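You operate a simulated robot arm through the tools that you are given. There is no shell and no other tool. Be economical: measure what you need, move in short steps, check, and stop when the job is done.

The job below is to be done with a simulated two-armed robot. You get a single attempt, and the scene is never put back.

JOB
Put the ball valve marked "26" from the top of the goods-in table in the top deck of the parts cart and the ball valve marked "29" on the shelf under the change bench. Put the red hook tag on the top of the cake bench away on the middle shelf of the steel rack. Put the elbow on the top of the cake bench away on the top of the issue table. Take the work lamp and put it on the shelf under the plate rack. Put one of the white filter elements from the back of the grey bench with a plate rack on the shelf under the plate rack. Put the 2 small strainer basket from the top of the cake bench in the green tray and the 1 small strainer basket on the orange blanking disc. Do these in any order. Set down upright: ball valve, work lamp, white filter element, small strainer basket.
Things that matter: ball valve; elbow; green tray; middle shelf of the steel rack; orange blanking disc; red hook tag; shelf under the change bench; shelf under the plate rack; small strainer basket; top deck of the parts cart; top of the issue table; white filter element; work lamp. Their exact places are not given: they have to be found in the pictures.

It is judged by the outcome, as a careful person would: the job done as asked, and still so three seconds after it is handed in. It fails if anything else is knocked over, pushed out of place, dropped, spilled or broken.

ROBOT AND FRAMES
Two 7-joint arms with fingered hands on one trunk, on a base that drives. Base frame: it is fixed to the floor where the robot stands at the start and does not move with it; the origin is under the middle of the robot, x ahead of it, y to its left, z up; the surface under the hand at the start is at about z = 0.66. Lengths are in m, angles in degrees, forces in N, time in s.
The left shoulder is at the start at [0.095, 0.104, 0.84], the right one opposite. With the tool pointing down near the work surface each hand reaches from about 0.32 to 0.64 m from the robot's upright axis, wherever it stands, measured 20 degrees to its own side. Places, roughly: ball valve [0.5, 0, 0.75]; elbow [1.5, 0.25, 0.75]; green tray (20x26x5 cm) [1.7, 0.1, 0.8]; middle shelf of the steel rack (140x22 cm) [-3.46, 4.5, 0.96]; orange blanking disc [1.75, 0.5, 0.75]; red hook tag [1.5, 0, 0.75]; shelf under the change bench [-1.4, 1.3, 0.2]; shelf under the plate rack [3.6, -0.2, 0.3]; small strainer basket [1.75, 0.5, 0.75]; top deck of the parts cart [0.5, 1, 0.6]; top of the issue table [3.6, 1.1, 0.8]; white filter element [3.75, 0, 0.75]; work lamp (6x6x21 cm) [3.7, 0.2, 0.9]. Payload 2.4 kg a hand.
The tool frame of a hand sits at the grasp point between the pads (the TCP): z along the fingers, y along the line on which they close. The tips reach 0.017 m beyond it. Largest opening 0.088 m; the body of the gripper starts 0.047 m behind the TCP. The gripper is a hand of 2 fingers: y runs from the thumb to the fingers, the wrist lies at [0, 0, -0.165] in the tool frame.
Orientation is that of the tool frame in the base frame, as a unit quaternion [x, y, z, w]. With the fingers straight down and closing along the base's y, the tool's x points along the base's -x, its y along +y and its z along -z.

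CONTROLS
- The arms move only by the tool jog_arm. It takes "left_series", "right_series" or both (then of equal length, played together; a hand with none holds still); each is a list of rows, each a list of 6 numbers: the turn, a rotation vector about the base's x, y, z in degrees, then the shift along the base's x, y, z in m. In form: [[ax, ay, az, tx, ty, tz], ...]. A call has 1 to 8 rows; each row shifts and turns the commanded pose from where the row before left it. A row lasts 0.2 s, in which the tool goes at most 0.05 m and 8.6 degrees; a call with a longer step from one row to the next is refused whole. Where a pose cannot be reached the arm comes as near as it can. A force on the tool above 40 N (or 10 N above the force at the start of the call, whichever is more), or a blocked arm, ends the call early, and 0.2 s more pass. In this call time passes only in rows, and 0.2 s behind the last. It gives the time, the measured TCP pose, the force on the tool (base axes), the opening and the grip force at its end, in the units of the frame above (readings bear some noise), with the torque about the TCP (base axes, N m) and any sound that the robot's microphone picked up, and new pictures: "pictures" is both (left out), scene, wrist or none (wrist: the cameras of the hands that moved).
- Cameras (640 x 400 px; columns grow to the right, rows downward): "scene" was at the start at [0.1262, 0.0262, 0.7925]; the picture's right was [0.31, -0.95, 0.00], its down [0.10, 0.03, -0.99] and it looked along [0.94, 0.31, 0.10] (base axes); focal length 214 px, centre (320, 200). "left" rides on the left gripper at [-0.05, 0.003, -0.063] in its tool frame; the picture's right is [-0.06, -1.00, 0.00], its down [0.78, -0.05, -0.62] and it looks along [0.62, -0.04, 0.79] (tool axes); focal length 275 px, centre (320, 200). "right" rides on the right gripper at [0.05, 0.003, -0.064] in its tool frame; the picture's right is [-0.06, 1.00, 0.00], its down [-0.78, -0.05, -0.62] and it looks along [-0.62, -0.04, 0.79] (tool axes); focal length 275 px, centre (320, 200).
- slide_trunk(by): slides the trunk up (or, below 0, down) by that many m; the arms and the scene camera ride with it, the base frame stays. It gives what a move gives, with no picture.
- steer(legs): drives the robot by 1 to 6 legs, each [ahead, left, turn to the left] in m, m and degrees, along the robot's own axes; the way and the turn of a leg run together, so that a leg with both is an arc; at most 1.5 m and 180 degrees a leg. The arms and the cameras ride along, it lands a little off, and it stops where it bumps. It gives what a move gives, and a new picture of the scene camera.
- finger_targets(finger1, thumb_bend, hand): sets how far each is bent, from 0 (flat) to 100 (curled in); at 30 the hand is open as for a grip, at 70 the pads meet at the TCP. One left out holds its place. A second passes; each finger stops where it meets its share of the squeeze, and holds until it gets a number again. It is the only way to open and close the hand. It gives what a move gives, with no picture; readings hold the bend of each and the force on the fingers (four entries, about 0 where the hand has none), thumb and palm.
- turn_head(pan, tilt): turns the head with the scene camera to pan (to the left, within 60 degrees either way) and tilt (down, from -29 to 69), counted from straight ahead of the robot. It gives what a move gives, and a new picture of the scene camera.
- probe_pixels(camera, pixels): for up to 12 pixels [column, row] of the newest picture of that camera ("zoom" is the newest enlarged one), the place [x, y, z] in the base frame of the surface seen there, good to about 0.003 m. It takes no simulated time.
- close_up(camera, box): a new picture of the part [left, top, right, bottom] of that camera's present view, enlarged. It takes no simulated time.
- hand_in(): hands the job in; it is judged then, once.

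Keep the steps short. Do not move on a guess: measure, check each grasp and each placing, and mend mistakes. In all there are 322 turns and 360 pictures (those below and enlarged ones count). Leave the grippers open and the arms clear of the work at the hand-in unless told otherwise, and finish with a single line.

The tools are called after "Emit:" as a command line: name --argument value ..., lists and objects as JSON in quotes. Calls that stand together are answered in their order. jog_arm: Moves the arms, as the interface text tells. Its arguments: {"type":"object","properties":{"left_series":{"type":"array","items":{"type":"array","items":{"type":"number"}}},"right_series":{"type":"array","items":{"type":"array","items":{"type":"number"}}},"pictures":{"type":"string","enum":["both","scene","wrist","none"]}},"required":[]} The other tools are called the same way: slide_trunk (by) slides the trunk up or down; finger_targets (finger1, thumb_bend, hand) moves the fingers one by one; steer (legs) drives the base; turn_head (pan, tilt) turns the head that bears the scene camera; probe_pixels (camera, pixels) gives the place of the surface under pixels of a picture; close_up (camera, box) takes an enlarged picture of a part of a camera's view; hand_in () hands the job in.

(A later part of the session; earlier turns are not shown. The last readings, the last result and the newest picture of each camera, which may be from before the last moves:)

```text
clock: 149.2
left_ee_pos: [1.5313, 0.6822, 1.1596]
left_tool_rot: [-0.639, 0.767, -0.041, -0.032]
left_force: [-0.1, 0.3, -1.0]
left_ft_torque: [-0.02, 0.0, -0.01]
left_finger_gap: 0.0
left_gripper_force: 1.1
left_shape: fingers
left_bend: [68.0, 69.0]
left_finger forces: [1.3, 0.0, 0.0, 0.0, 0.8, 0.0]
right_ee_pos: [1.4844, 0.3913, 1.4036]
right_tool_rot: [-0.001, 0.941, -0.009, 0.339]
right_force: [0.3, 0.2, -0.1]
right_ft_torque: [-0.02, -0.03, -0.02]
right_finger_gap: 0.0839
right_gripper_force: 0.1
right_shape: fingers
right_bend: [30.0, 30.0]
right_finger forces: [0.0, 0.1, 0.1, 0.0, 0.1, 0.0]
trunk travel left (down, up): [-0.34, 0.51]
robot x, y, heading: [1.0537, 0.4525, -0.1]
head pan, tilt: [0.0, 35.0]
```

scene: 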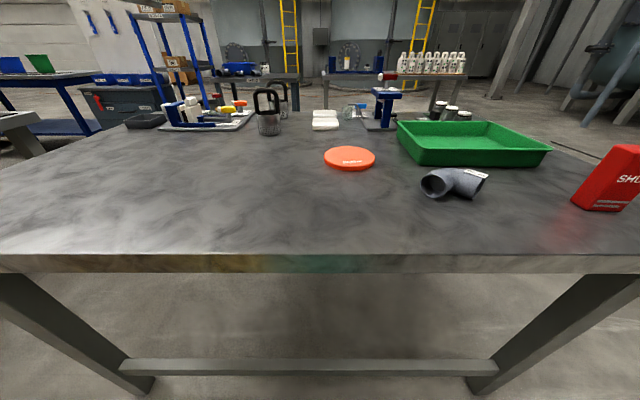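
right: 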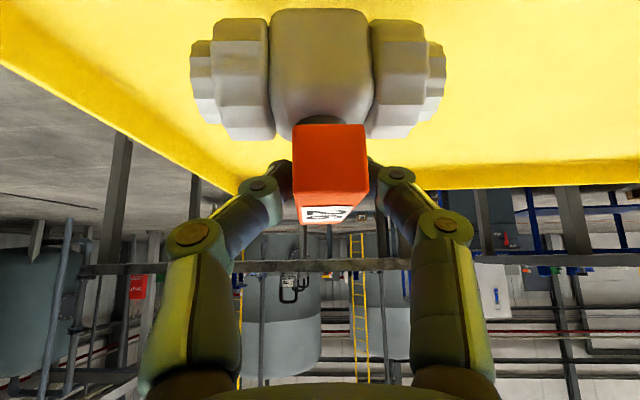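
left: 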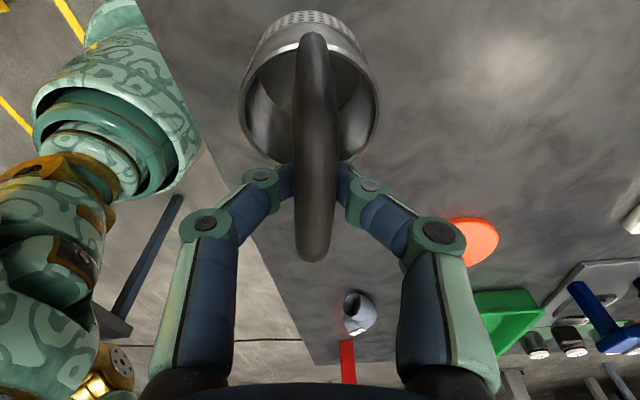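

Emit:
jog_arm --left_series '[[0, 0, 0, 0.0124, -0.0375, -0.02], [0, 0, 0, 0.0124, -0.0375, -0.02], [0, 0, 0, 0.0124, -0.0375, -0.02], [0, 0, 0, 0.0124, -0.0375, -0.02], [0, 0, 0, 0.0124, -0.0375, -0.02], [0, 0, 0, 0.0124, -0.0375, -0.02], [0, 0, 0, 0.0124, -0.0375, -0.02], [0, 0, 0, 0.0124, -0.0375, -0.02]]' --right_series '[[0, 0, 0, 0, -0.03, 0], [0, 0, 0, 0, -0.03, 0], [0, 0, 0, 0, -0.03, 0], [0, 0, 0, 0, -0.03, 0], [0, 0, 0, 0, -0.03, 0], [0, 0, 0, 0, 0, 0], [0, 0, 0, 0, 0, 0], [0, 0, 0, 0, 0, 0]]'

Emit:
close_up --camera "scene" --box '[240, 40, 460, 190]'

```text
clock: 151.0
left_ee_pos: [1.5914, 0.4861, 1.0449]
left_tool_rot: [-0.639, 0.767, -0.04, -0.03]
left_force: [-0.1, -0.3, -0.5]
left_ft_torque: [0.01, 0.05, 0.0]
left_finger_gap: 0.0001
left_gripper_force: 1.4
left_shape: fingers
left_bend: [68.0, 69.0]
left_finger forces: [1.2, 0.0, 0.0, 0.0, 1.1, 0.0]
left hand out of reach, approached as far as the arm can: row 3, 5, 6, 7, 8
right_ee_pos: [1.481, 0.2401, 1.4035]
right_tool_rot: [-0.001, 0.94, -0.009, 0.34]
right_force: [0.1, 0.1, -1.0]
right_ft_torque: [-0.03, -0.03, 0.0]
right_finger_gap: 0.0839
right_gripper_force: 0.1
right_shape: fingers
right_bend: [30.0, 30.0]
right_finger forces: [0.0, 0.1, 0.0, 0.1, 0.0, 0.0]
trunk travel left (down, up): [-0.34, 0.51]
robot x, y, heading: [1.0446, 0.4545, 0.1]
head pan, tilt: [0.0, 35.0]
```

scene: 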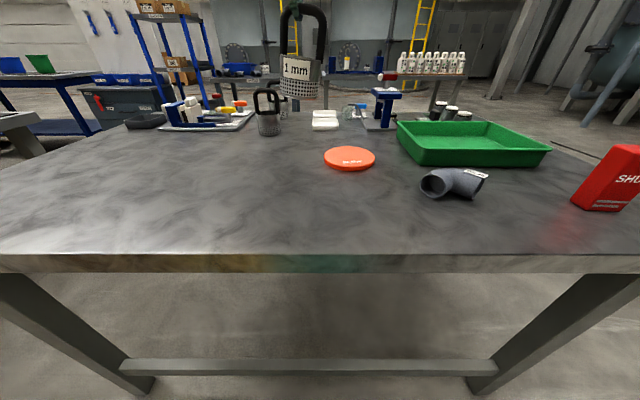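
right: 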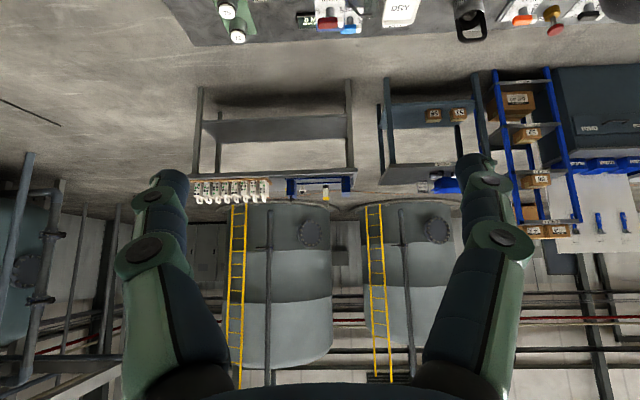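
left: 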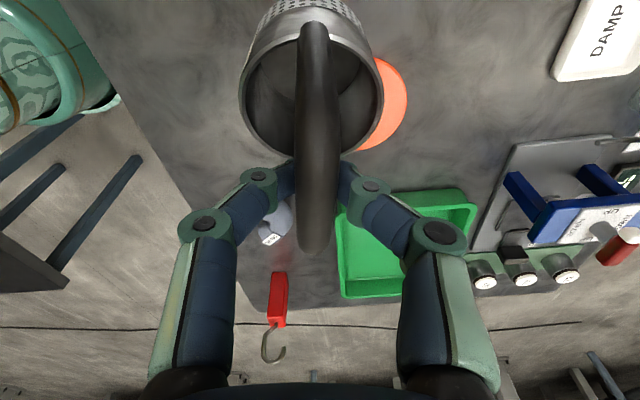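

```text
2.67 times, centred on (350, 115) of scene
```

zoom: 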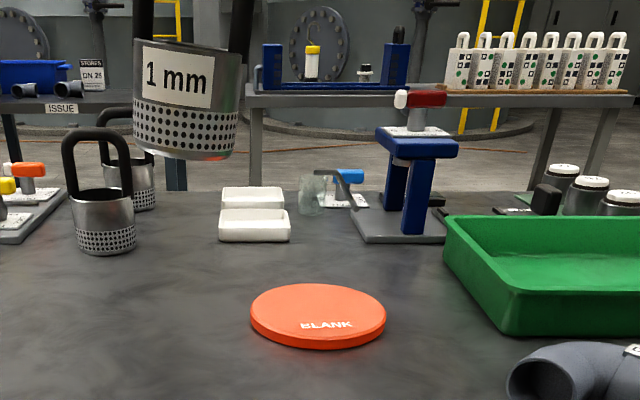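

Basket hangs a bit tilted (right side low) and the left arm can't cross further right. I shift the robot 0.11 right and level the basket by turning about x.

Emit:
steer --legs '[[0, -0.11, 0]]'

Emit:
jog_arm --left_series '[[-5, 0, 0, 0.01, 0, -0.03], [-5, 0, 0, 0.01, 0, -0.03]]'

Emit:
close_up --camera "scene" --box '[240, 40, 460, 190]'

```text
clock: 152.2
left_ee_pos: [1.5913, 0.3778, 1.0438]
left_tool_rot: [-0.639, 0.767, -0.042, -0.031]
left_force: [-0.1, 0.7, -1.5]
left_ft_torque: [-0.01, 0.02, 0.01]
left_finger_gap: 0.0
left_gripper_force: 0.9
left_shape: fingers
left_bend: [68.0, 69.0]
left_finger forces: [1.3, 0.0, 0.0, 0.0, 1.1, 0.1]
right_ee_pos: [1.4813, 0.1292, 1.4033]
right_tool_rot: [0.0, 0.94, -0.009, 0.34]
right_force: [0.2, -0.4, 0.2]
right_ft_torque: [0.01, -0.01, -0.01]
right_finger_gap: 0.0834
right_gripper_force: 0.1
right_shape: fingers
right_bend: [30.0, 30.0]
right_finger forces: [0.1, 0.0, 0.0, 0.0, 0.0, 0.0]
trunk travel left (down, up): [-0.34, 0.51]
robot x, y, heading: [1.0489, 0.342, -0.1]
head pan, tilt: [0.0, 35.0]
```

scene: 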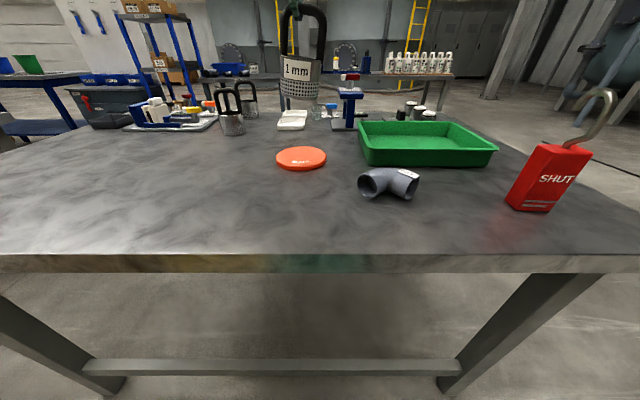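

```text
clock: 152.8
left_ee_pos: [1.6038, 0.3785, 1.0076]
left_tool_rot: [-0.636, 0.764, -0.086, -0.067]
left_force: [-0.4, -0.3, -1.0]
left_ft_torque: [0.03, 0.0, 0.03]
left_finger_gap: 0.0
left_gripper_force: 1.4
left_shape: fingers
left_bend: [68.0, 69.0]
left_finger forces: [1.1, 0.0, 0.0, 0.1, 1.1, 0.1]
left hand out of reach, approached as far as the arm can: row 2
right_ee_pos: [1.4812, 0.1297, 1.4047]
right_tool_rot: [0.0, 0.94, -0.009, 0.34]
right_force: [0.8, 0.0, 0.1]
right_ft_torque: [-0.01, 0.0, 0.03]
right_finger_gap: 0.0838
right_gripper_force: 0.1
right_shape: fingers
right_bend: [30.0, 30.0]
right_finger forces: [0.0, 0.0, 0.1, 0.0, 0.0, 0.0]
trunk travel left (down, up): [-0.34, 0.51]
robot x, y, heading: [1.0496, 0.3437, -0.1]
head pan, tilt: [0.0, 35.0]
```

scene: 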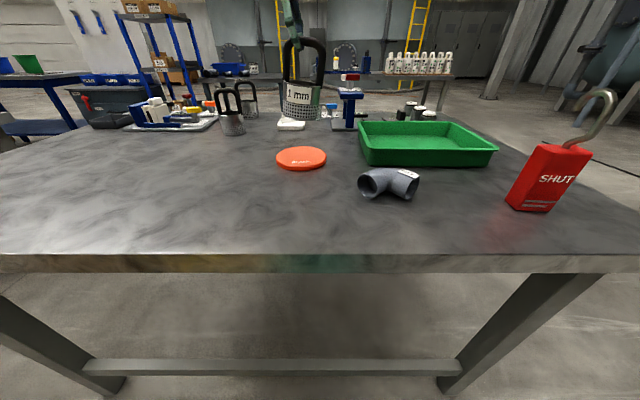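
left: 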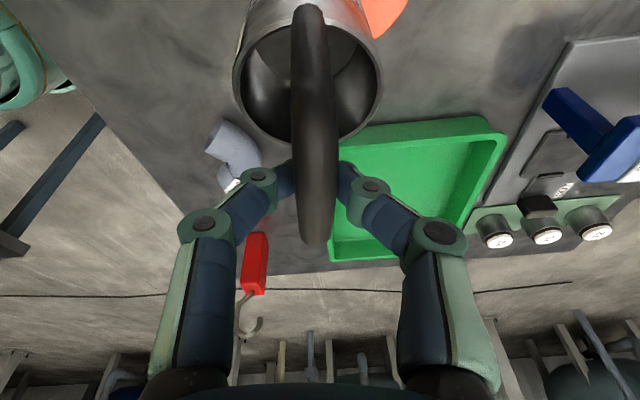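

```text
2.67 times, centred on (350, 115) of scene
```

zoom: 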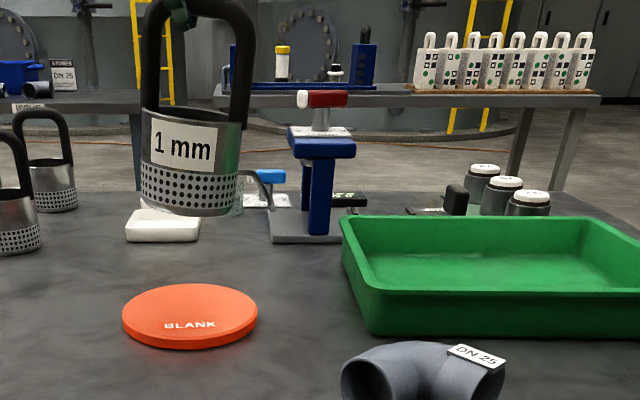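

Nearly level. I probe basket and disc to get the offset.

Emit:
probe_pixels --camera "zoom" --pixels '[[190, 190], [190, 209], [148, 175], [232, 185], [190, 340], [190, 290], [130, 315], [250, 315], [150, 202], [230, 208]]'

```text
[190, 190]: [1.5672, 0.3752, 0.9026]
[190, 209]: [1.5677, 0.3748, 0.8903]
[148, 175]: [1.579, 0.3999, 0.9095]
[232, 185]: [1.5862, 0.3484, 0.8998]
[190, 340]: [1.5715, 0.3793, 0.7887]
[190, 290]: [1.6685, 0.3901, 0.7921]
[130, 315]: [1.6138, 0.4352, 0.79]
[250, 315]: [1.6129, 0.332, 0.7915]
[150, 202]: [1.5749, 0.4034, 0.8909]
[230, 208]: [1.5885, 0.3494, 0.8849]
```

Offset to disc centre: +0.024 x, +0.009 y. I use a small base move, then lower with the trunk (arm posture unchanged).

Emit:
steer --legs '[[0.024, 0.009, 0]]'

Emit:
slide_trunk --by -0.07

Emit:
turn_head --pan 0 --tilt 30

Emit:
close_up --camera "scene" --box '[220, 60, 400, 190]'

```text
clock: 153.6
left_ee_pos: [1.6273, 0.3875, 1.0064]
left_tool_rot: [-0.636, 0.764, -0.087, -0.067]
left_force: [-0.5, 0.2, -1.5]
left_ft_torque: [0.02, -0.01, -0.03]
left_finger_gap: 0.0
left_gripper_force: 1.1
left_shape: fingers
left_bend: [68.0, 69.0]
left_finger forces: [1.2, 0.1, 0.0, 0.0, 1.0, 0.0]
right_ee_pos: [1.5061, 0.1386, 1.4049]
right_tool_rot: [-0.001, 0.941, -0.009, 0.34]
right_force: [-0.7, 0.6, 0.5]
right_ft_torque: [-0.02, 0.01, -0.04]
right_finger_gap: 0.0837
right_gripper_force: 0.1
right_shape: fingers
right_bend: [30.0, 30.0]
right_finger forces: [0.0, 0.0, 0.0, 0.0, 0.0, 0.0]
trunk travel left (down, up): [-0.34, 0.51]
robot x, y, heading: [1.0704, 0.3555, 0.2]
head pan, tilt: [0.0, 35.0]
```

scene: 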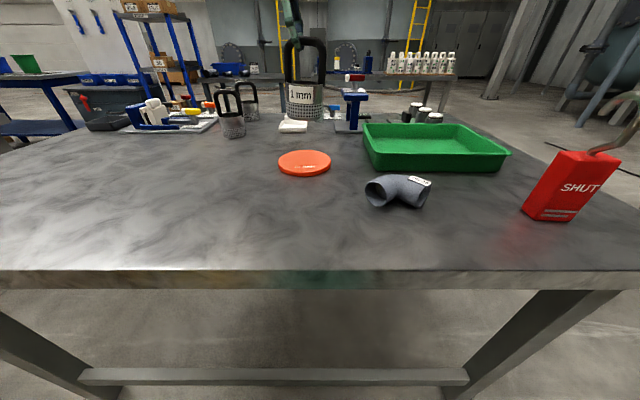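

```text
clock: 154.7
left_ee_pos: [1.6261, 0.388, 0.9373]
left_tool_rot: [-0.636, 0.764, -0.087, -0.068]
left_force: [0.2, 0.0, -2.6]
left_ft_torque: [-0.02, -0.03, -0.02]
left_finger_gap: 0.0001
left_gripper_force: 1.5
left_shape: fingers
left_bend: [67.0, 69.0]
left_finger forces: [1.6, 0.0, 0.1, 0.0, 0.9, 0.0]
right_ee_pos: [1.5052, 0.14, 1.3335]
right_tool_rot: [0.0, 0.94, -0.009, 0.34]
right_force: [-0.5, 0.2, 1.3]
right_ft_torque: [0.0, 0.0, 0.01]
right_finger_gap: 0.0836
right_gripper_force: 0.0
right_shape: fingers
right_bend: [30.0, 30.0]
right_finger forces: [0.1, 0.0, 0.0, 0.1, 0.0, 0.0]
trunk travel left (down, up): [-0.27, 0.58]
robot x, y, heading: [1.0745, 0.3539, 0.1]
head pan, tilt: [0.0, 35.0]
```

```text
clock: 155.3
left_ee_pos: [1.6277, 0.3879, 0.9376]
left_tool_rot: [-0.636, 0.764, -0.087, -0.067]
left_force: [-0.3, -0.2, -1.1]
left_ft_torque: [0.02, -0.01, -0.01]
left_finger_gap: 0.0002
left_gripper_force: 1.1
left_shape: fingers
left_bend: [67.0, 69.0]
left_finger forces: [1.1, 0.0, 0.0, 0.0, 1.1, 0.1]
right_ee_pos: [1.5045, 0.1393, 1.333]
right_tool_rot: [0.0, 0.941, -0.009, 0.339]
right_force: [0.7, 0.0, 0.4]
right_ft_torque: [-0.01, 0.01, 0.01]
right_finger_gap: 0.0835
right_gripper_force: 0.1
right_shape: fingers
right_bend: [30.0, 30.0]
right_finger forces: [0.1, 0.1, 0.0, 0.0, 0.1, 0.0]
trunk travel left (down, up): [-0.27, 0.58]
robot x, y, heading: [1.0732, 0.3503, -0.1]
head pan, tilt: [0.0, 30.0]
```

scene: 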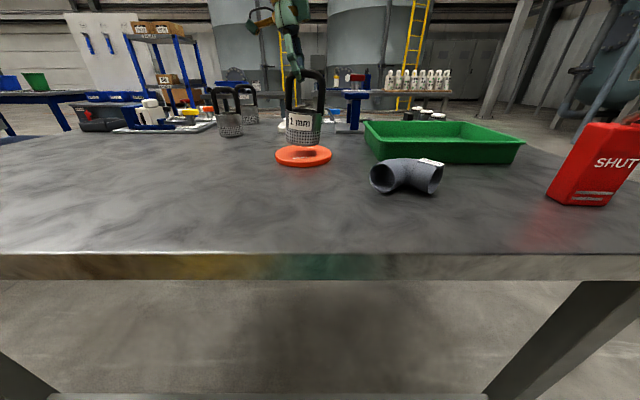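

```text
3.08 times, centred on (310, 125) of scene
```

zoom: 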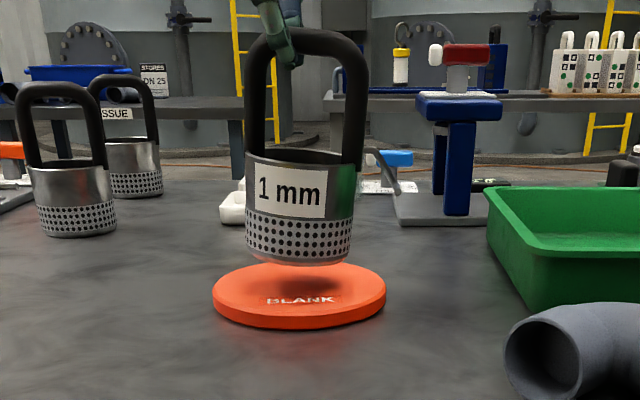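

Well centred; about 2 cm left. Lowering by trunk in small steps.

Emit:
slide_trunk --by -0.018

Emit:
slide_trunk --by -0.01

Emit:
close_up --camera "scene" --box '[220, 40, 400, 170]'

```text
clock: 156.0
left_ee_pos: [1.6268, 0.3867, 0.9196]
left_tool_rot: [-0.636, 0.764, -0.088, -0.067]
left_force: [0.4, -0.8, 0.0]
left_ft_torque: [-0.01, -0.02, -0.01]
left_finger_gap: 0.0
left_gripper_force: 1.0
left_shape: fingers
left_bend: [69.0, 70.0]
left_finger forces: [1.0, 0.1, 0.0, 0.1, 0.7, 0.0]
right_ee_pos: [1.5057, 0.1379, 1.3161]
right_tool_rot: [0.0, 0.941, -0.009, 0.34]
right_force: [-0.5, 0.4, 0.1]
right_ft_torque: [0.01, -0.01, 0.0]
right_finger_gap: 0.0837
right_gripper_force: 0.0
right_shape: fingers
right_bend: [30.0, 30.0]
right_finger forces: [0.0, 0.0, 0.1, 0.0, 0.0, 0.1]
trunk travel left (down, up): [-0.252, 0.598]
robot x, y, heading: [1.0708, 0.3552, -0.1]
head pan, tilt: [0.0, 30.0]
```

```text
clock: 156.6
left_ee_pos: [1.6263, 0.3861, 0.9097]
left_tool_rot: [-0.636, 0.764, -0.087, -0.067]
left_force: [-0.2, -0.2, 0.1]
left_ft_torque: [-0.04, -0.01, 0.04]
left_finger_gap: 0.0
left_gripper_force: 0.1
left_shape: fingers
left_bend: [70.0, 70.0]
left_finger forces: [0.0, 0.1, 0.1, 0.1, 0.0, 0.0]
right_ee_pos: [1.5033, 0.1376, 1.3065]
right_tool_rot: [-0.001, 0.941, -0.009, 0.339]
right_force: [-1.0, -0.1, 0.2]
right_ft_torque: [0.0, -0.05, 0.0]
right_finger_gap: 0.0835
right_gripper_force: 0.0
right_shape: fingers
right_bend: [30.0, 30.0]
right_finger forces: [0.0, 0.0, 0.0, 0.0, 0.1, 0.1]
trunk travel left (down, up): [-0.242, 0.608]
robot x, y, heading: [1.0706, 0.3523, 0.1]
head pan, tilt: [0.0, 30.0]
```

```text
3.08 times, centred on (310, 105) of scene
```

zoom: 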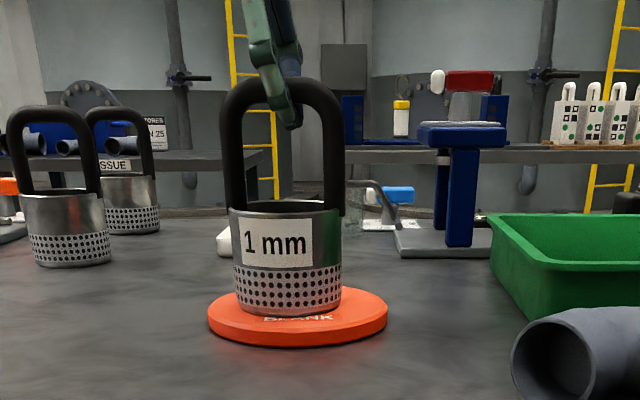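

Seated flat on the disc, fingers unloaded. Open and lift straight up.

Emit:
finger_targets --hand "left" --finger1 30 --thumb_bend 30

Emit:
slide_trunk --by 0.2

Emit:
turn_head --pan 0 --tilt 38

Emit:
close_up --camera "scene" --box '[220, 40, 560, 250]'

```text
clock: 157.6
left_ee_pos: [1.6268, 0.3884, 0.9084]
left_tool_rot: [-0.637, 0.763, -0.087, -0.067]
left_force: [-0.6, 0.2, 0.2]
left_ft_torque: [-0.01, -0.04, 0.0]
left_finger_gap: 0.0836
left_gripper_force: 0.0
left_shape: fingers
left_bend: [30.0, 30.0]
left_finger forces: [0.1, 0.1, 0.1, 0.0, 0.0, 0.1]
right_ee_pos: [1.5065, 0.1395, 1.3059]
right_tool_rot: [0.0, 0.94, -0.009, 0.34]
right_force: [-1.4, -0.7, 0.2]
right_ft_torque: [0.01, 0.01, 0.01]
right_finger_gap: 0.0839
right_gripper_force: 0.1
right_shape: fingers
right_bend: [30.0, 30.0]
right_finger forces: [0.1, 0.0, 0.0, 0.0, 0.0, 0.0]
trunk travel left (down, up): [-0.242, 0.608]
robot x, y, heading: [1.0696, 0.3544, -0.1]
head pan, tilt: [0.0, 30.0]
```

```text
clock: 159.8
left_ee_pos: [1.6189, 0.3863, 1.1362]
left_tool_rot: [-0.634, 0.765, -0.103, -0.046]
left_force: [-0.2, 0.1, -0.2]
left_ft_torque: [0.03, -0.04, -0.01]
left_finger_gap: 0.0836
left_gripper_force: 0.1
left_shape: fingers
left_bend: [30.0, 30.0]
left_finger forces: [0.0, 0.0, 0.1, 0.1, 0.0, 0.0]
right_ee_pos: [1.5067, 0.1377, 1.5058]
right_tool_rot: [0.0, 0.94, -0.009, 0.34]
right_force: [-0.1, 0.4, 0.2]
right_ft_torque: [-0.02, -0.02, 0.01]
right_finger_gap: 0.0835
right_gripper_force: 0.0
right_shape: fingers
right_bend: [30.0, 30.0]
right_finger forces: [0.0, 0.0, 0.0, 0.0, 0.1, 0.0]
trunk travel left (down, up): [-0.442, 0.408]
robot x, y, heading: [1.0697, 0.3499, -0.2]
head pan, tilt: [0.0, 30.0]
```

```text
clock: 160.4
left_ee_pos: [1.6185, 0.3883, 1.1382]
left_tool_rot: [-0.633, 0.766, -0.104, -0.047]
left_force: [-0.1, -0.3, -0.2]
left_ft_torque: [0.0, 0.0, -0.03]
left_finger_gap: 0.0833
left_gripper_force: 0.0
left_shape: fingers
left_bend: [30.0, 30.0]
left_finger forces: [0.0, 0.0, 0.1, 0.1, 0.0, 0.0]
right_ee_pos: [1.5054, 0.1394, 1.5062]
right_tool_rot: [0.0, 0.94, -0.009, 0.34]
right_force: [0.9, -0.5, 0.2]
right_ft_torque: [-0.03, -0.01, 0.02]
right_finger_gap: 0.0839
right_gripper_force: 0.0
right_shape: fingers
right_bend: [30.0, 30.0]
right_finger forces: [0.0, 0.0, 0.1, 0.1, 0.1, 0.0]
trunk travel left (down, up): [-0.442, 0.408]
robot x, y, heading: [1.0722, 0.3536, 0.0]
head pan, tilt: [0.0, 38.0]
```

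scene: 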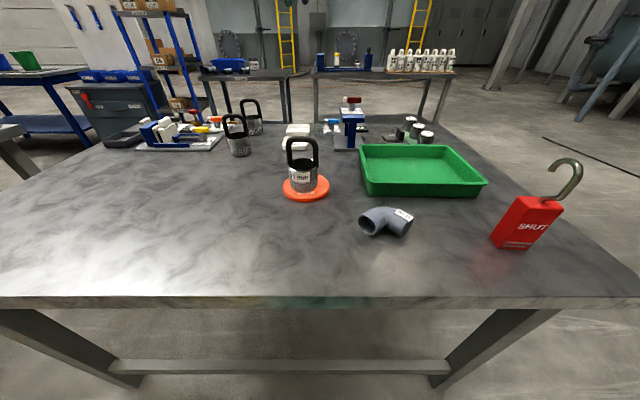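

```text
1.88 times, centred on (390, 145) of scene
```

zoom: 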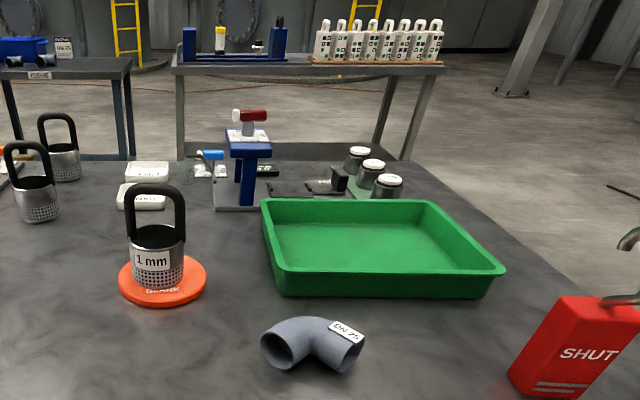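

Basket 1 is placed. Next the elbow: I zoom and measure.

Emit:
close_up --camera "scene" --box '[340, 190, 430, 250]'

Emit:
probe_pixels --camera "scene" --pixels '[[362, 216], [376, 208], [385, 213], [390, 222], [405, 227], [408, 214], [398, 208], [402, 234], [372, 232], [386, 230]]'

```text
6.67 times, centred on (385, 220) of scene
```

zoom: 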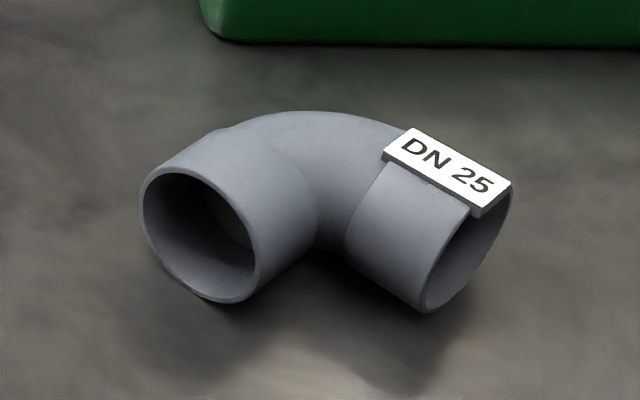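

```text
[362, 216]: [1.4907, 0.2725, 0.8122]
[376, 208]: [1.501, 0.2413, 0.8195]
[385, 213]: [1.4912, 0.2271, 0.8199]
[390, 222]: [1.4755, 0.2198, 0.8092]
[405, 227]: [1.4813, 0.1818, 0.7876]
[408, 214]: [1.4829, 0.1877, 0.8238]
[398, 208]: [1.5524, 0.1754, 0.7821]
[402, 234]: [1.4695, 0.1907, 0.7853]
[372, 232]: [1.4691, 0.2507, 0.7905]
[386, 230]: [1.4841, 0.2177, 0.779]
```

Elbow: left leg axis points (-x,+y) with mouth centre ≈(1.478, 0.261), ⌀≈42 mm. I'll grip that leg with the right hand yawed -45°. First un-pitch and lower the right hand, moving the left away.

Emit:
jog_arm --right_series '[[0, 8, 0, 0, 0.01, -0.045], [0, 8, 0, 0, 0.01, -0.045], [0, 8, 0, 0, 0.01, -0.045], [0, 8, 0, -0.004, 0.01, -0.045], [0, 8, 0, -0.004, 0.01, -0.045], [0, 0, -8, -0.004, 0.02, -0.04], [0, 0, -8, -0.004, 0.02, -0.04], [0, 0, -8, 0, 0.02, -0.04]]' --left_series '[[0, 0, 0, 0, 0.03, 0.02], [0, 0, 0, 0, 0.03, 0.02], [0, 0, 0, 0, 0.03, 0.02], [0, 0, 0, 0, 0.03, 0.02], [0, 0, 0, 0, 0.03, 0.02], [0, 0, 0, 0, 0, 0], [0, 0, 0, 0, 0, 0], [0, 0, 0, 0, 0, 0]]' --pictures "wrist"

```text
clock: 162.2
left_ee_pos: [1.6048, 0.5253, 1.226]
left_tool_rot: [-0.634, 0.765, -0.103, -0.047]
left_force: [-0.3, 0.2, 0.3]
left_ft_torque: [-0.01, -0.02, 0.03]
left_finger_gap: 0.0836
left_gripper_force: 0.1
left_shape: fingers
left_bend: [30.0, 30.0]
left_finger forces: [0.0, 0.0, 0.0, 0.0, 0.0, 0.0]
left hand out of reach, approached as far as the arm can: row 4, 5
right_ee_pos: [1.4888, 0.248, 1.1583]
right_tool_rot: [0.206, 0.979, -0.008, -0.005]
right_force: [0.5, 0.2, -0.5]
right_ft_torque: [-0.01, 0.02, 0.01]
right_finger_gap: 0.0837
right_gripper_force: 0.2
right_shape: fingers
right_bend: [30.0, 30.0]
right_finger forces: [0.1, 0.0, 0.0, 0.0, 0.0, 0.1]
trunk travel left (down, up): [-0.442, 0.408]
robot x, y, heading: [1.0733, 0.352, 0.1]
head pan, tilt: [0.0, 38.0]
```

right: 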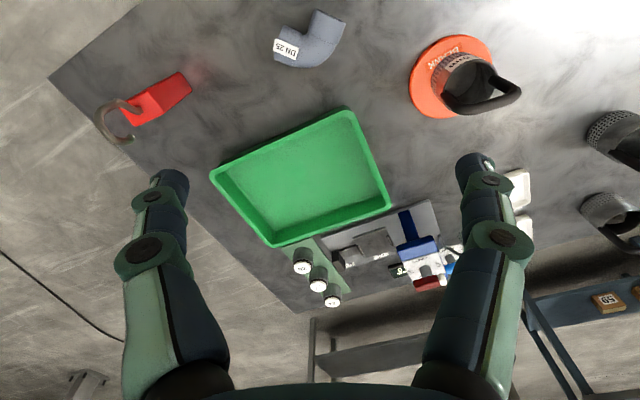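
left: 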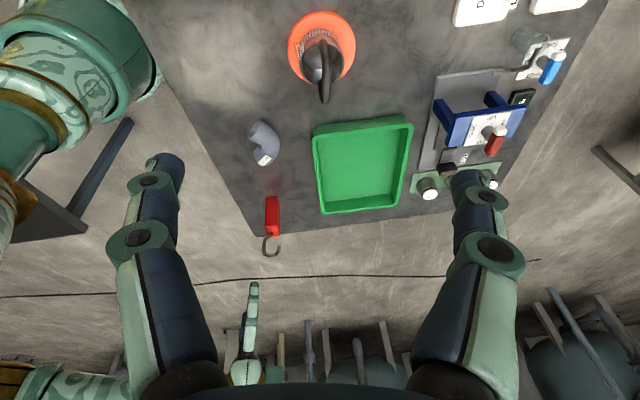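

Emit:
jog_arm --right_series '[[0, 0, -7, -0.008, 0.001, -0.04], [0, 0, -7, -0.008, 0.001, -0.04], [0, 0, -7, -0.008, 0, -0.04], [0, 0, 0, -0.006, 0, -0.04], [0, 0, 0, 0, 0, -0.03]]' --pictures "wrist"

```text
clock: 163.4
left_ee_pos: [1.6055, 0.5249, 1.2267]
left_tool_rot: [-0.633, 0.766, -0.104, -0.047]
left_force: [0.1, -0.1, -0.6]
left_ft_torque: [0.0, -0.01, 0.02]
left_finger_gap: 0.0838
left_gripper_force: 0.1
left_shape: fingers
left_bend: [30.0, 30.0]
left_finger forces: [0.0, 0.0, 0.0, 0.0, 0.0, 0.0]
right_ee_pos: [1.4583, 0.2516, 0.9695]
right_tool_rot: [0.38, 0.925, -0.007, -0.006]
right_force: [0.0, 0.0, 0.8]
right_ft_torque: [-0.02, -0.03, 0.0]
right_finger_gap: 0.0838
right_gripper_force: 0.2
right_shape: fingers
right_bend: [30.0, 30.0]
right_finger forces: [0.1, 0.1, 0.0, 0.1, 0.0, 0.1]
trunk travel left (down, up): [-0.442, 0.408]
robot x, y, heading: [1.0726, 0.3501, 0.0]
head pan, tilt: [0.0, 38.0]
```

right: 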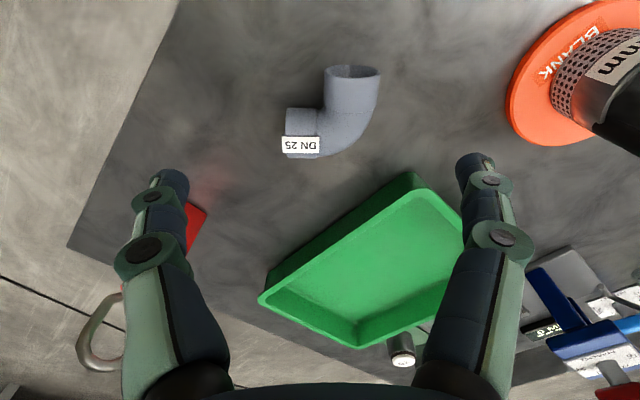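

The unlabelled leg is now aligned with the gripper (vertical in view, cols 325–380). I measure it.

Emit:
probe_pixels --camera "right" --pixels '[[328, 92], [375, 92], [352, 92], [352, 75], [350, 115], [340, 135], [352, 66], [300, 145]]'

```text
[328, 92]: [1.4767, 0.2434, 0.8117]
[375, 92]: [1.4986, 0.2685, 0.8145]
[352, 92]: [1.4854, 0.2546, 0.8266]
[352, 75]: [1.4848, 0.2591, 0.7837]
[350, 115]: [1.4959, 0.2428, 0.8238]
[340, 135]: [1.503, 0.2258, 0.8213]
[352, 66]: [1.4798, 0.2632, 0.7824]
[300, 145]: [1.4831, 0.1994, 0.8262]
```

Emit:
jog_arm --right_series '[[0, 0, 0, 0.028, 0.003, -0.03], [0, 0, 0, 0, 0, -0.045], [0, 0, 0, 0, 0, -0.045]]' --pictures "wrist"

```text
clock: 164.2
left_ee_pos: [1.6051, 0.5248, 1.2257]
left_tool_rot: [-0.633, 0.765, -0.103, -0.048]
left_force: [-0.3, -0.4, -0.6]
left_ft_torque: [0.0, -0.02, 0.01]
left_finger_gap: 0.0836
left_gripper_force: 0.1
left_shape: fingers
left_bend: [30.0, 30.0]
left_finger forces: [0.1, 0.1, 0.1, 0.1, 0.0, 0.1]
right_ee_pos: [1.4852, 0.2545, 0.848]
right_tool_rot: [0.379, 0.925, -0.007, -0.006]
right_force: [-0.6, 0.3, 0.1]
right_ft_torque: [0.0, 0.02, 0.0]
right_finger_gap: 0.0836
right_gripper_force: 0.1
right_shape: fingers
right_bend: [30.0, 30.0]
right_finger forces: [0.0, 0.0, 0.1, 0.0, 0.0, 0.0]
trunk travel left (down, up): [-0.442, 0.408]
robot x, y, heading: [1.0715, 0.3547, -0.2]
head pan, tilt: [0.0, 38.0]
```

right: 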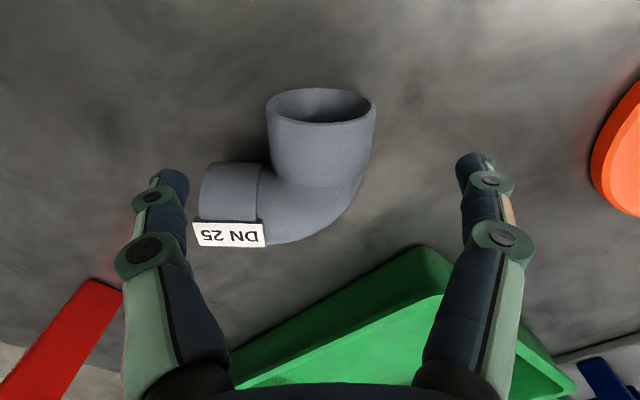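

Emit:
jog_arm --right_series '[[0, 0, 0, -0.002, 0.002, -0.03], [0, 0, 0, -0.001, 0.001, -0.014]]' --pictures "wrist"

```text
clock: 164.8
left_ee_pos: [1.6053, 0.5246, 1.2252]
left_tool_rot: [-0.633, 0.766, -0.104, -0.047]
left_force: [-0.6, -0.2, -0.4]
left_ft_torque: [0.0, 0.0, 0.0]
left_finger_gap: 0.0834
left_gripper_force: 0.1
left_shape: fingers
left_bend: [30.0, 30.0]
left_finger forces: [0.0, 0.0, 0.0, 0.1, 0.0, 0.1]
right_ee_pos: [1.4817, 0.2589, 0.8065]
right_tool_rot: [0.379, 0.925, -0.007, -0.005]
right_force: [-0.4, 0.0, 0.5]
right_ft_torque: [-0.01, -0.02, -0.02]
right_finger_gap: 0.0836
right_gripper_force: 0.1
right_shape: fingers
right_bend: [30.0, 30.0]
right_finger forces: [0.1, 0.0, 0.0, 0.0, 0.0, 0.0]
trunk travel left (down, up): [-0.442, 0.408]
robot x, y, heading: [1.072, 0.3515, 0.0]
head pan, tilt: [0.0, 38.0]
```

right: 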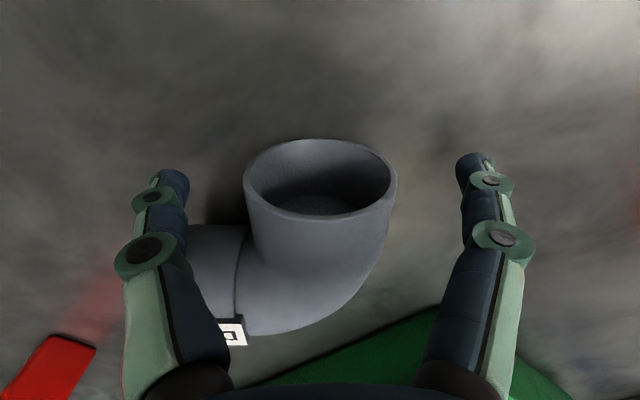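

The pads cover about the outer 1.5 cm of the leg; adequate and clear of the other leg. Close and lift a little.

Emit:
finger_targets --hand "right" --finger1 70 --thumb_bend 70

Emit:
jog_arm --right_series '[[0, 0, 0, 0, 0, 0.015], [0, 0, 0, 0, 0, 0.03], [0, 0, 0, 0, 0, 0.04]]'

```text
clock: 165.8
left_ee_pos: [1.6054, 0.525, 1.2254]
left_tool_rot: [-0.633, 0.766, -0.103, -0.047]
left_force: [-0.8, 1.0, 0.1]
left_ft_torque: [0.0, -0.02, 0.04]
left_finger_gap: 0.0835
left_gripper_force: 0.0
left_shape: fingers
left_bend: [30.0, 30.0]
left_finger forces: [0.0, 0.0, 0.0, 0.1, 0.1, 0.0]
right_ee_pos: [1.4821, 0.2571, 0.8071]
right_tool_rot: [0.379, 0.925, -0.008, -0.005]
right_force: [0.4, -1.1, 0.2]
right_ft_torque: [0.03, 0.05, 0.0]
right_finger_gap: 0.0294
right_gripper_force: 7.0
right_shape: fingers
right_bend: [53.0, 64.0]
right_finger forces: [7.4, 0.0, 0.0, 0.0, 7.2, 0.1]
trunk travel left (down, up): [-0.442, 0.408]
robot x, y, heading: [1.072, 0.3534, 0.2]
head pan, tilt: [0.0, 38.0]
```

```text
clock: 166.6
left_ee_pos: [1.6054, 0.5249, 1.2252]
left_tool_rot: [-0.633, 0.766, -0.103, -0.047]
left_force: [-0.1, -0.7, 0.0]
left_ft_torque: [0.03, -0.03, -0.04]
left_finger_gap: 0.0836
left_gripper_force: 0.0
left_shape: fingers
left_bend: [30.0, 30.0]
left_finger forces: [0.1, 0.1, 0.0, 0.0, 0.0, 0.0]
right_ee_pos: [1.482, 0.2569, 0.8924]
right_tool_rot: [0.379, 0.925, -0.006, -0.005]
right_force: [-0.3, -0.8, -0.9]
right_ft_torque: [0.0, 0.01, -0.01]
right_finger_gap: 0.0291
right_gripper_force: 7.4
right_shape: fingers
right_bend: [53.0, 64.0]
right_finger forces: [7.4, 0.0, 0.0, 0.0, 7.5, 0.0]
trunk travel left (down, up): [-0.442, 0.408]
robot x, y, heading: [1.0711, 0.3478, -0.1]
head pan, tilt: [0.0, 38.0]
```

scene: 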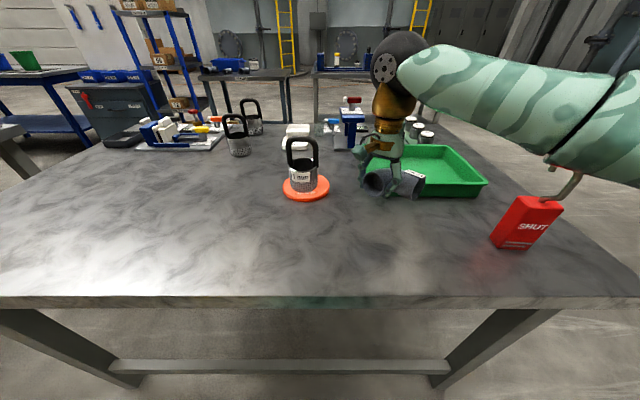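
right: 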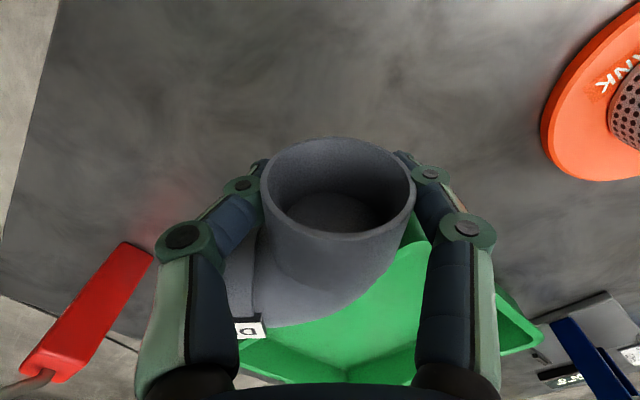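

Elbow held. Raise it, then drive round the south end to the back side of the cake bench, facing -x.

Emit:
jog_arm --right_series '[[0, 0, 0, 0, 0, 0.045], [0, 0, 0, 0, 0, 0.045], [0, 0, 0, 0, 0, 0.045], [0, 0, 0, 0, 0, 0.045], [0, 0, 0, 0, -0.01, 0.045], [0, 0, 0, 0, -0.02, 0.045]]' --pictures "none"

Emit:
steer --legs '[[-0.04, 0, 0], [0, -1.05, 0], [1.5, 0, 0]]'

```text
clock: 168.0
left_ee_pos: [1.6045, 0.5252, 1.2257]
left_tool_rot: [-0.634, 0.765, -0.104, -0.048]
left_force: [-1.0, 0.2, -0.1]
left_ft_torque: [0.04, 0.03, 0.02]
left_finger_gap: 0.0837
left_gripper_force: 0.0
left_shape: fingers
left_bend: [30.0, 30.0]
left_finger forces: [0.0, 0.0, 0.0, 0.0, 0.1, 0.0]
right_ee_pos: [1.4829, 0.228, 1.1619]
right_tool_rot: [0.38, 0.925, -0.007, -0.007]
right_force: [0.4, -0.3, 0.2]
right_ft_torque: [0.02, 0.0, -0.01]
right_finger_gap: 0.0283
right_gripper_force: 7.0
right_shape: fingers
right_bend: [53.0, 64.0]
right_finger forces: [7.2, 0.0, 0.1, 0.1, 7.3, 0.0]
trunk travel left (down, up): [-0.442, 0.408]
robot x, y, heading: [1.0735, 0.3528, 0.2]
head pan, tilt: [0.0, 38.0]
```

```text
clock: 180.8
left_ee_pos: [3.0314, -0.4648, 1.2265]
left_tool_rot: [-0.65, 0.751, -0.105, -0.044]
left_force: [-0.1, 0.0, 0.1]
left_ft_torque: [0.01, -0.01, 0.0]
left_finger_gap: 0.0835
left_gripper_force: 0.1
left_shape: fingers
left_bend: [30.0, 30.0]
left_finger forces: [0.1, 0.1, 0.1, 0.0, 0.0, 0.0]
right_ee_pos: [2.9232, -0.7662, 1.1608]
right_tool_rot: [0.36, 0.933, -0.008, -0.006]
right_force: [0.7, 1.3, 0.3]
right_ft_torque: [0.03, 0.0, -0.03]
right_finger_gap: 0.0286
right_gripper_force: 7.4
right_shape: fingers
right_bend: [53.0, 64.0]
right_finger forces: [7.1, 0.0, 0.1, 0.1, 7.2, 0.1]
trunk travel left (down, up): [-0.442, 0.408]
robot x, y, heading: [2.5056, -0.6617, 2.6]
head pan, tilt: [0.0, 38.0]
```

scene: 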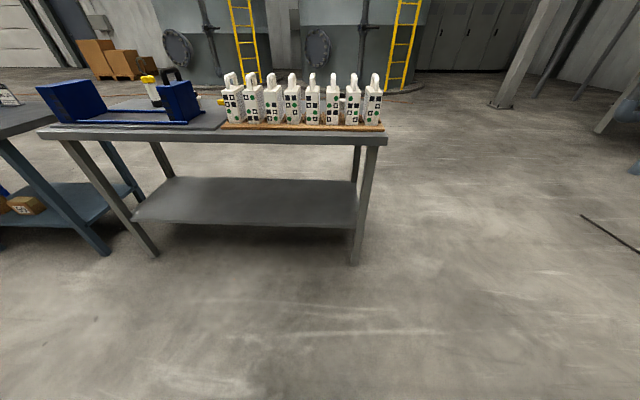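

I see the plate-rack bench with filter elements, lamp, and an empty lower shelf. Measuring from here.

Emit:
close_up --camera "scene" --box '[30, 50, 400, 270]'

Emit:
probe_pixels --camera "scene" --pixels '[[250, 220], [250, 228], [150, 215], [350, 180], [250, 180], [270, 140], [270, 130], [384, 140], [45, 132], [355, 260], [155, 255], [160, 85]]'

Emit:
probe_pixels --camera "scene" --pixels '[[233, 118], [232, 78], [254, 118], [274, 115], [292, 115], [312, 115], [332, 115], [353, 115], [374, 115], [374, 78], [150, 95], [190, 120]]'

```text
1.73 times, centred on (215, 160) of scene
```

zoom: 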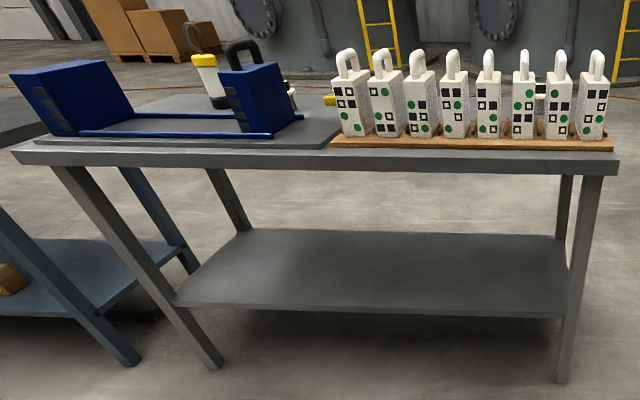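

```text
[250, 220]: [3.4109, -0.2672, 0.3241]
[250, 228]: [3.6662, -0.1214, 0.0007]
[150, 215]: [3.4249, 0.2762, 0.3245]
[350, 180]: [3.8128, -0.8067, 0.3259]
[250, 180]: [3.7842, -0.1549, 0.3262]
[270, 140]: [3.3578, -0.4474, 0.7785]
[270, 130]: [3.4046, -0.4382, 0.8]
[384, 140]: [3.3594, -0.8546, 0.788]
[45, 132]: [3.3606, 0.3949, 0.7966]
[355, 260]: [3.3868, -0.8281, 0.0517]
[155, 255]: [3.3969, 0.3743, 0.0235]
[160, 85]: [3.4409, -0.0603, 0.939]
```

```text
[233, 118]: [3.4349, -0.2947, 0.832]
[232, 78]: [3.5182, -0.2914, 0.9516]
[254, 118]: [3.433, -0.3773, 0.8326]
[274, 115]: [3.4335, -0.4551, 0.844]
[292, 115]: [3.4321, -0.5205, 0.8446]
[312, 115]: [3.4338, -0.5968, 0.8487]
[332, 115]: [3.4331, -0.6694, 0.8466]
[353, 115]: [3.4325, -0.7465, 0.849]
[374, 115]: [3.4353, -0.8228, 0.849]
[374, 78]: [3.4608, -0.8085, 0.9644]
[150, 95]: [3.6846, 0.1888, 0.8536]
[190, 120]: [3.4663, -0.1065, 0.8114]
```

The lamp is at ≈(3.68, 0.19); the filter elements must be at the back of this bench — to be checked later. Now turn to the cake bench's back side for baskets B and C.

Emit:
steer --legs '[[0, 0, 177.4], [0, -1.1, 0]]'

Emit:
close_up --camera "scene" --box '[200, 60, 540, 272]'

```text
clock: 193.7
left_ee_pos: [1.953, 0.2488, 1.2264]
left_tool_rot: [0.762, 0.638, 0.046, -0.104]
left_force: [0.7, -0.1, -0.6]
left_ft_torque: [-0.05, 0.0, 0.0]
left_finger_gap: 0.0837
left_gripper_force: 0.1
left_shape: fingers
left_bend: [30.0, 30.0]
left_finger forces: [0.1, 0.1, 0.1, 0.1, 0.0, 0.0]
right_ee_pos: [2.0705, 0.548, 1.161]
right_tool_rot: [0.928, -0.373, 0.006, -0.007]
right_force: [-0.3, 0.0, 0.1]
right_ft_torque: [-0.01, -0.01, 0.01]
right_finger_gap: 0.028
right_gripper_force: 7.1
right_shape: fingers
right_bend: [53.0, 64.0]
right_finger forces: [6.9, 0.1, 0.0, 0.0, 6.9, 0.0]
trunk travel left (down, up): [-0.442, 0.408]
robot x, y, heading: [2.4781, 0.4275, -179.1]
head pan, tilt: [0.0, 38.0]
```

scene: 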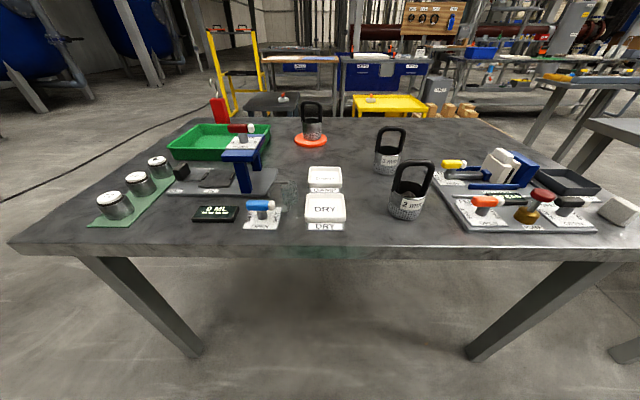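

```text
1.88 times, centred on (370, 166) of scene
```

zoom: 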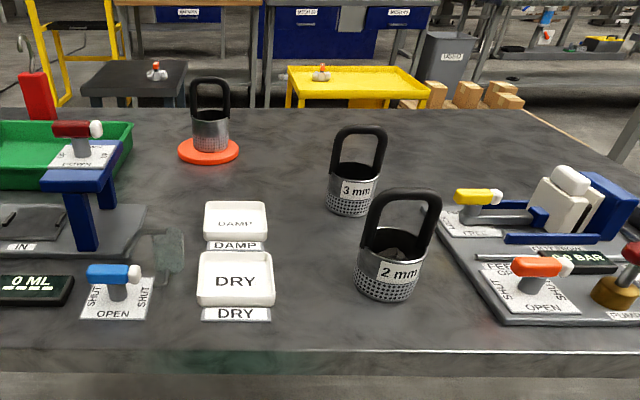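

Labels read: near basket "2 mm" (something inside it), other "3 mm". So only the 2 mm one goes to the tray. I zoom and measure it.

Emit:
close_up --camera "scene" --box '[370, 150, 450, 225]'

Emit:
probe_pixels --camera "scene" --pixels '[[413, 163], [398, 175], [430, 178], [405, 207], [392, 200], [425, 205], [407, 192], [404, 219], [390, 165], [375, 165], [402, 165], [390, 128]]'

Emit:
probe_pixels --camera "scene" --pixels '[[169, 150], [200, 155], [212, 127], [268, 130], [205, 145], [240, 140], [250, 155], [240, 128], [268, 125], [196, 124]]'

```text
5.33 times, centred on (410, 188) of scene
```

zoom: 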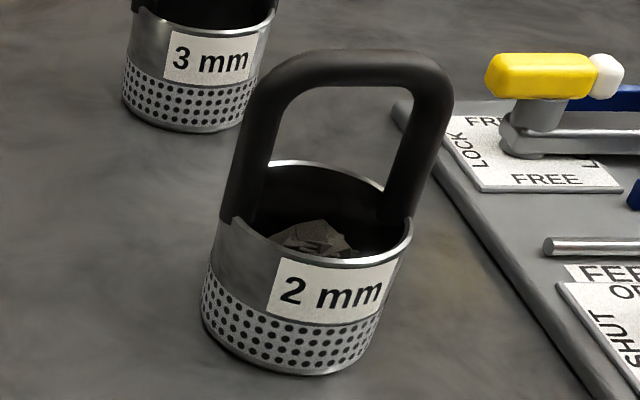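

```text
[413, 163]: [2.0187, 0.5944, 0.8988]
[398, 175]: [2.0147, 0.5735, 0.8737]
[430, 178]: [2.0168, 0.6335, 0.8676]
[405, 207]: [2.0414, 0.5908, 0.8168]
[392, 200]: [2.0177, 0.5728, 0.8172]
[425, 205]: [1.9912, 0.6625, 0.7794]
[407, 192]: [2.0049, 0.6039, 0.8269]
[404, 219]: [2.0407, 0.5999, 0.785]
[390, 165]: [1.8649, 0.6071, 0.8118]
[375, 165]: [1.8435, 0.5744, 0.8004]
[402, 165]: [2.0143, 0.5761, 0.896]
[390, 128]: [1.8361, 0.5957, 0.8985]
```

```text
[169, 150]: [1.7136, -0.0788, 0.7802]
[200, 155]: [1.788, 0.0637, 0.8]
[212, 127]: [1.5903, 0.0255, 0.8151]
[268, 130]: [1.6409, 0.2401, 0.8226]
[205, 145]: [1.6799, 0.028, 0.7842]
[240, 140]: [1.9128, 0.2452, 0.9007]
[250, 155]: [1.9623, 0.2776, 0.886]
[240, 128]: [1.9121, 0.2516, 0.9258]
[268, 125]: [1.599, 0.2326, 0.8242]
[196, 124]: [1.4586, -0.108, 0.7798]
```

Basket 2: crown along y at (2.016, 0.604), top z≈0.903. I shift the robot right so the left hand faces it and square the hand.

Emit:
steer --legs '[[0, -0.3, -0.9]]'

Emit:
jog_arm --left_series '[[-6.2, -1.8, 4.8, 0.02, 0, -0.03], [-6.2, -1.8, 4.8, 0.02, 0, -0.03], [0, 0, 0, 0, 0, -0.03]]'

```text
clock: 195.8
left_ee_pos: [1.9489, 0.5512, 1.225]
left_tool_rot: [0.765, 0.634, 0.047, -0.103]
left_force: [-1.0, 0.6, 0.3]
left_ft_torque: [-0.03, 0.02, 0.04]
left_finger_gap: 0.0836
left_gripper_force: 0.0
left_shape: fingers
left_bend: [30.0, 30.0]
left_finger forces: [0.1, 0.1, 0.0, 0.1, 0.0, 0.0]
right_ee_pos: [2.0706, 0.8498, 1.1608]
right_tool_rot: [0.925, -0.379, 0.005, -0.007]
right_force: [-0.1, 0.4, -0.4]
right_ft_torque: [-0.05, -0.01, -0.02]
right_finger_gap: 0.028
right_gripper_force: 6.9
right_shape: fingers
right_bend: [53.0, 64.0]
right_finger forces: [7.0, 0.0, 0.0, 0.1, 7.0, 0.0]
trunk travel left (down, up): [-0.442, 0.408]
robot x, y, heading: [2.4806, 0.7241, -180.3]
head pan, tilt: [0.0, 38.0]
```

scene: 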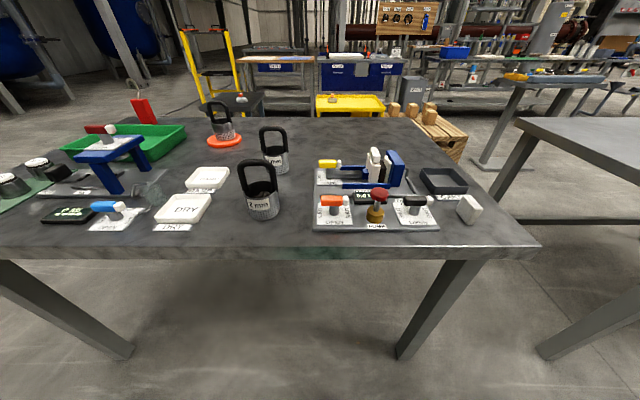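

```text
clock: 196.6
left_ee_pos: [1.9796, 0.5488, 1.1332]
left_tool_rot: [0.714, 0.7, -0.007, -0.002]
left_force: [-0.6, 0.2, -0.3]
left_ft_torque: [0.03, 0.0, 0.03]
left_finger_gap: 0.0838
left_gripper_force: 0.1
left_shape: fingers
left_bend: [30.0, 30.0]
left_finger forces: [0.0, 0.0, 0.0, 0.0, 0.0, 0.0]
left hand out of reach, approached as far as the arm can: row 1, 2
right_ee_pos: [2.07, 0.8496, 1.1596]
right_tool_rot: [0.925, -0.379, 0.005, -0.006]
right_force: [-0.9, 0.1, -1.0]
right_ft_torque: [-0.02, -0.01, -0.01]
right_finger_gap: 0.028
right_gripper_force: 7.2
right_shape: fingers
right_bend: [53.0, 64.0]
right_finger forces: [6.9, 0.0, 0.1, 0.0, 7.0, 0.1]
trunk travel left (down, up): [-0.442, 0.408]
robot x, y, heading: [2.4796, 0.7254, -179.7]
head pan, tilt: [0.0, 38.0]
```

scene: 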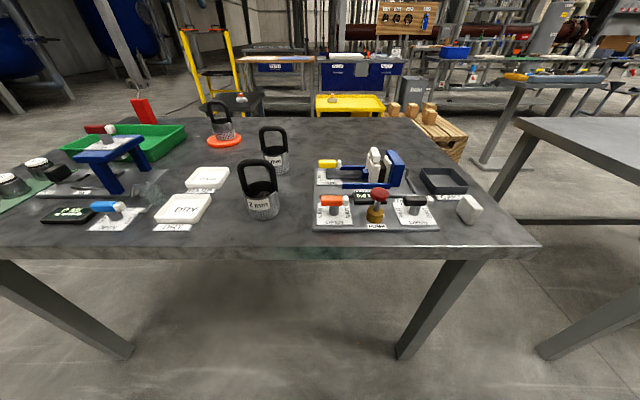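
left: 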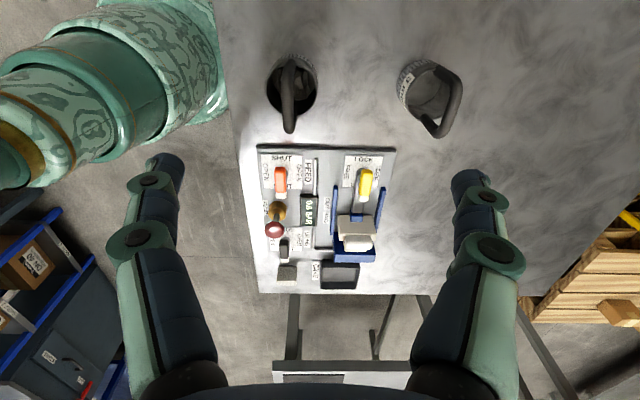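

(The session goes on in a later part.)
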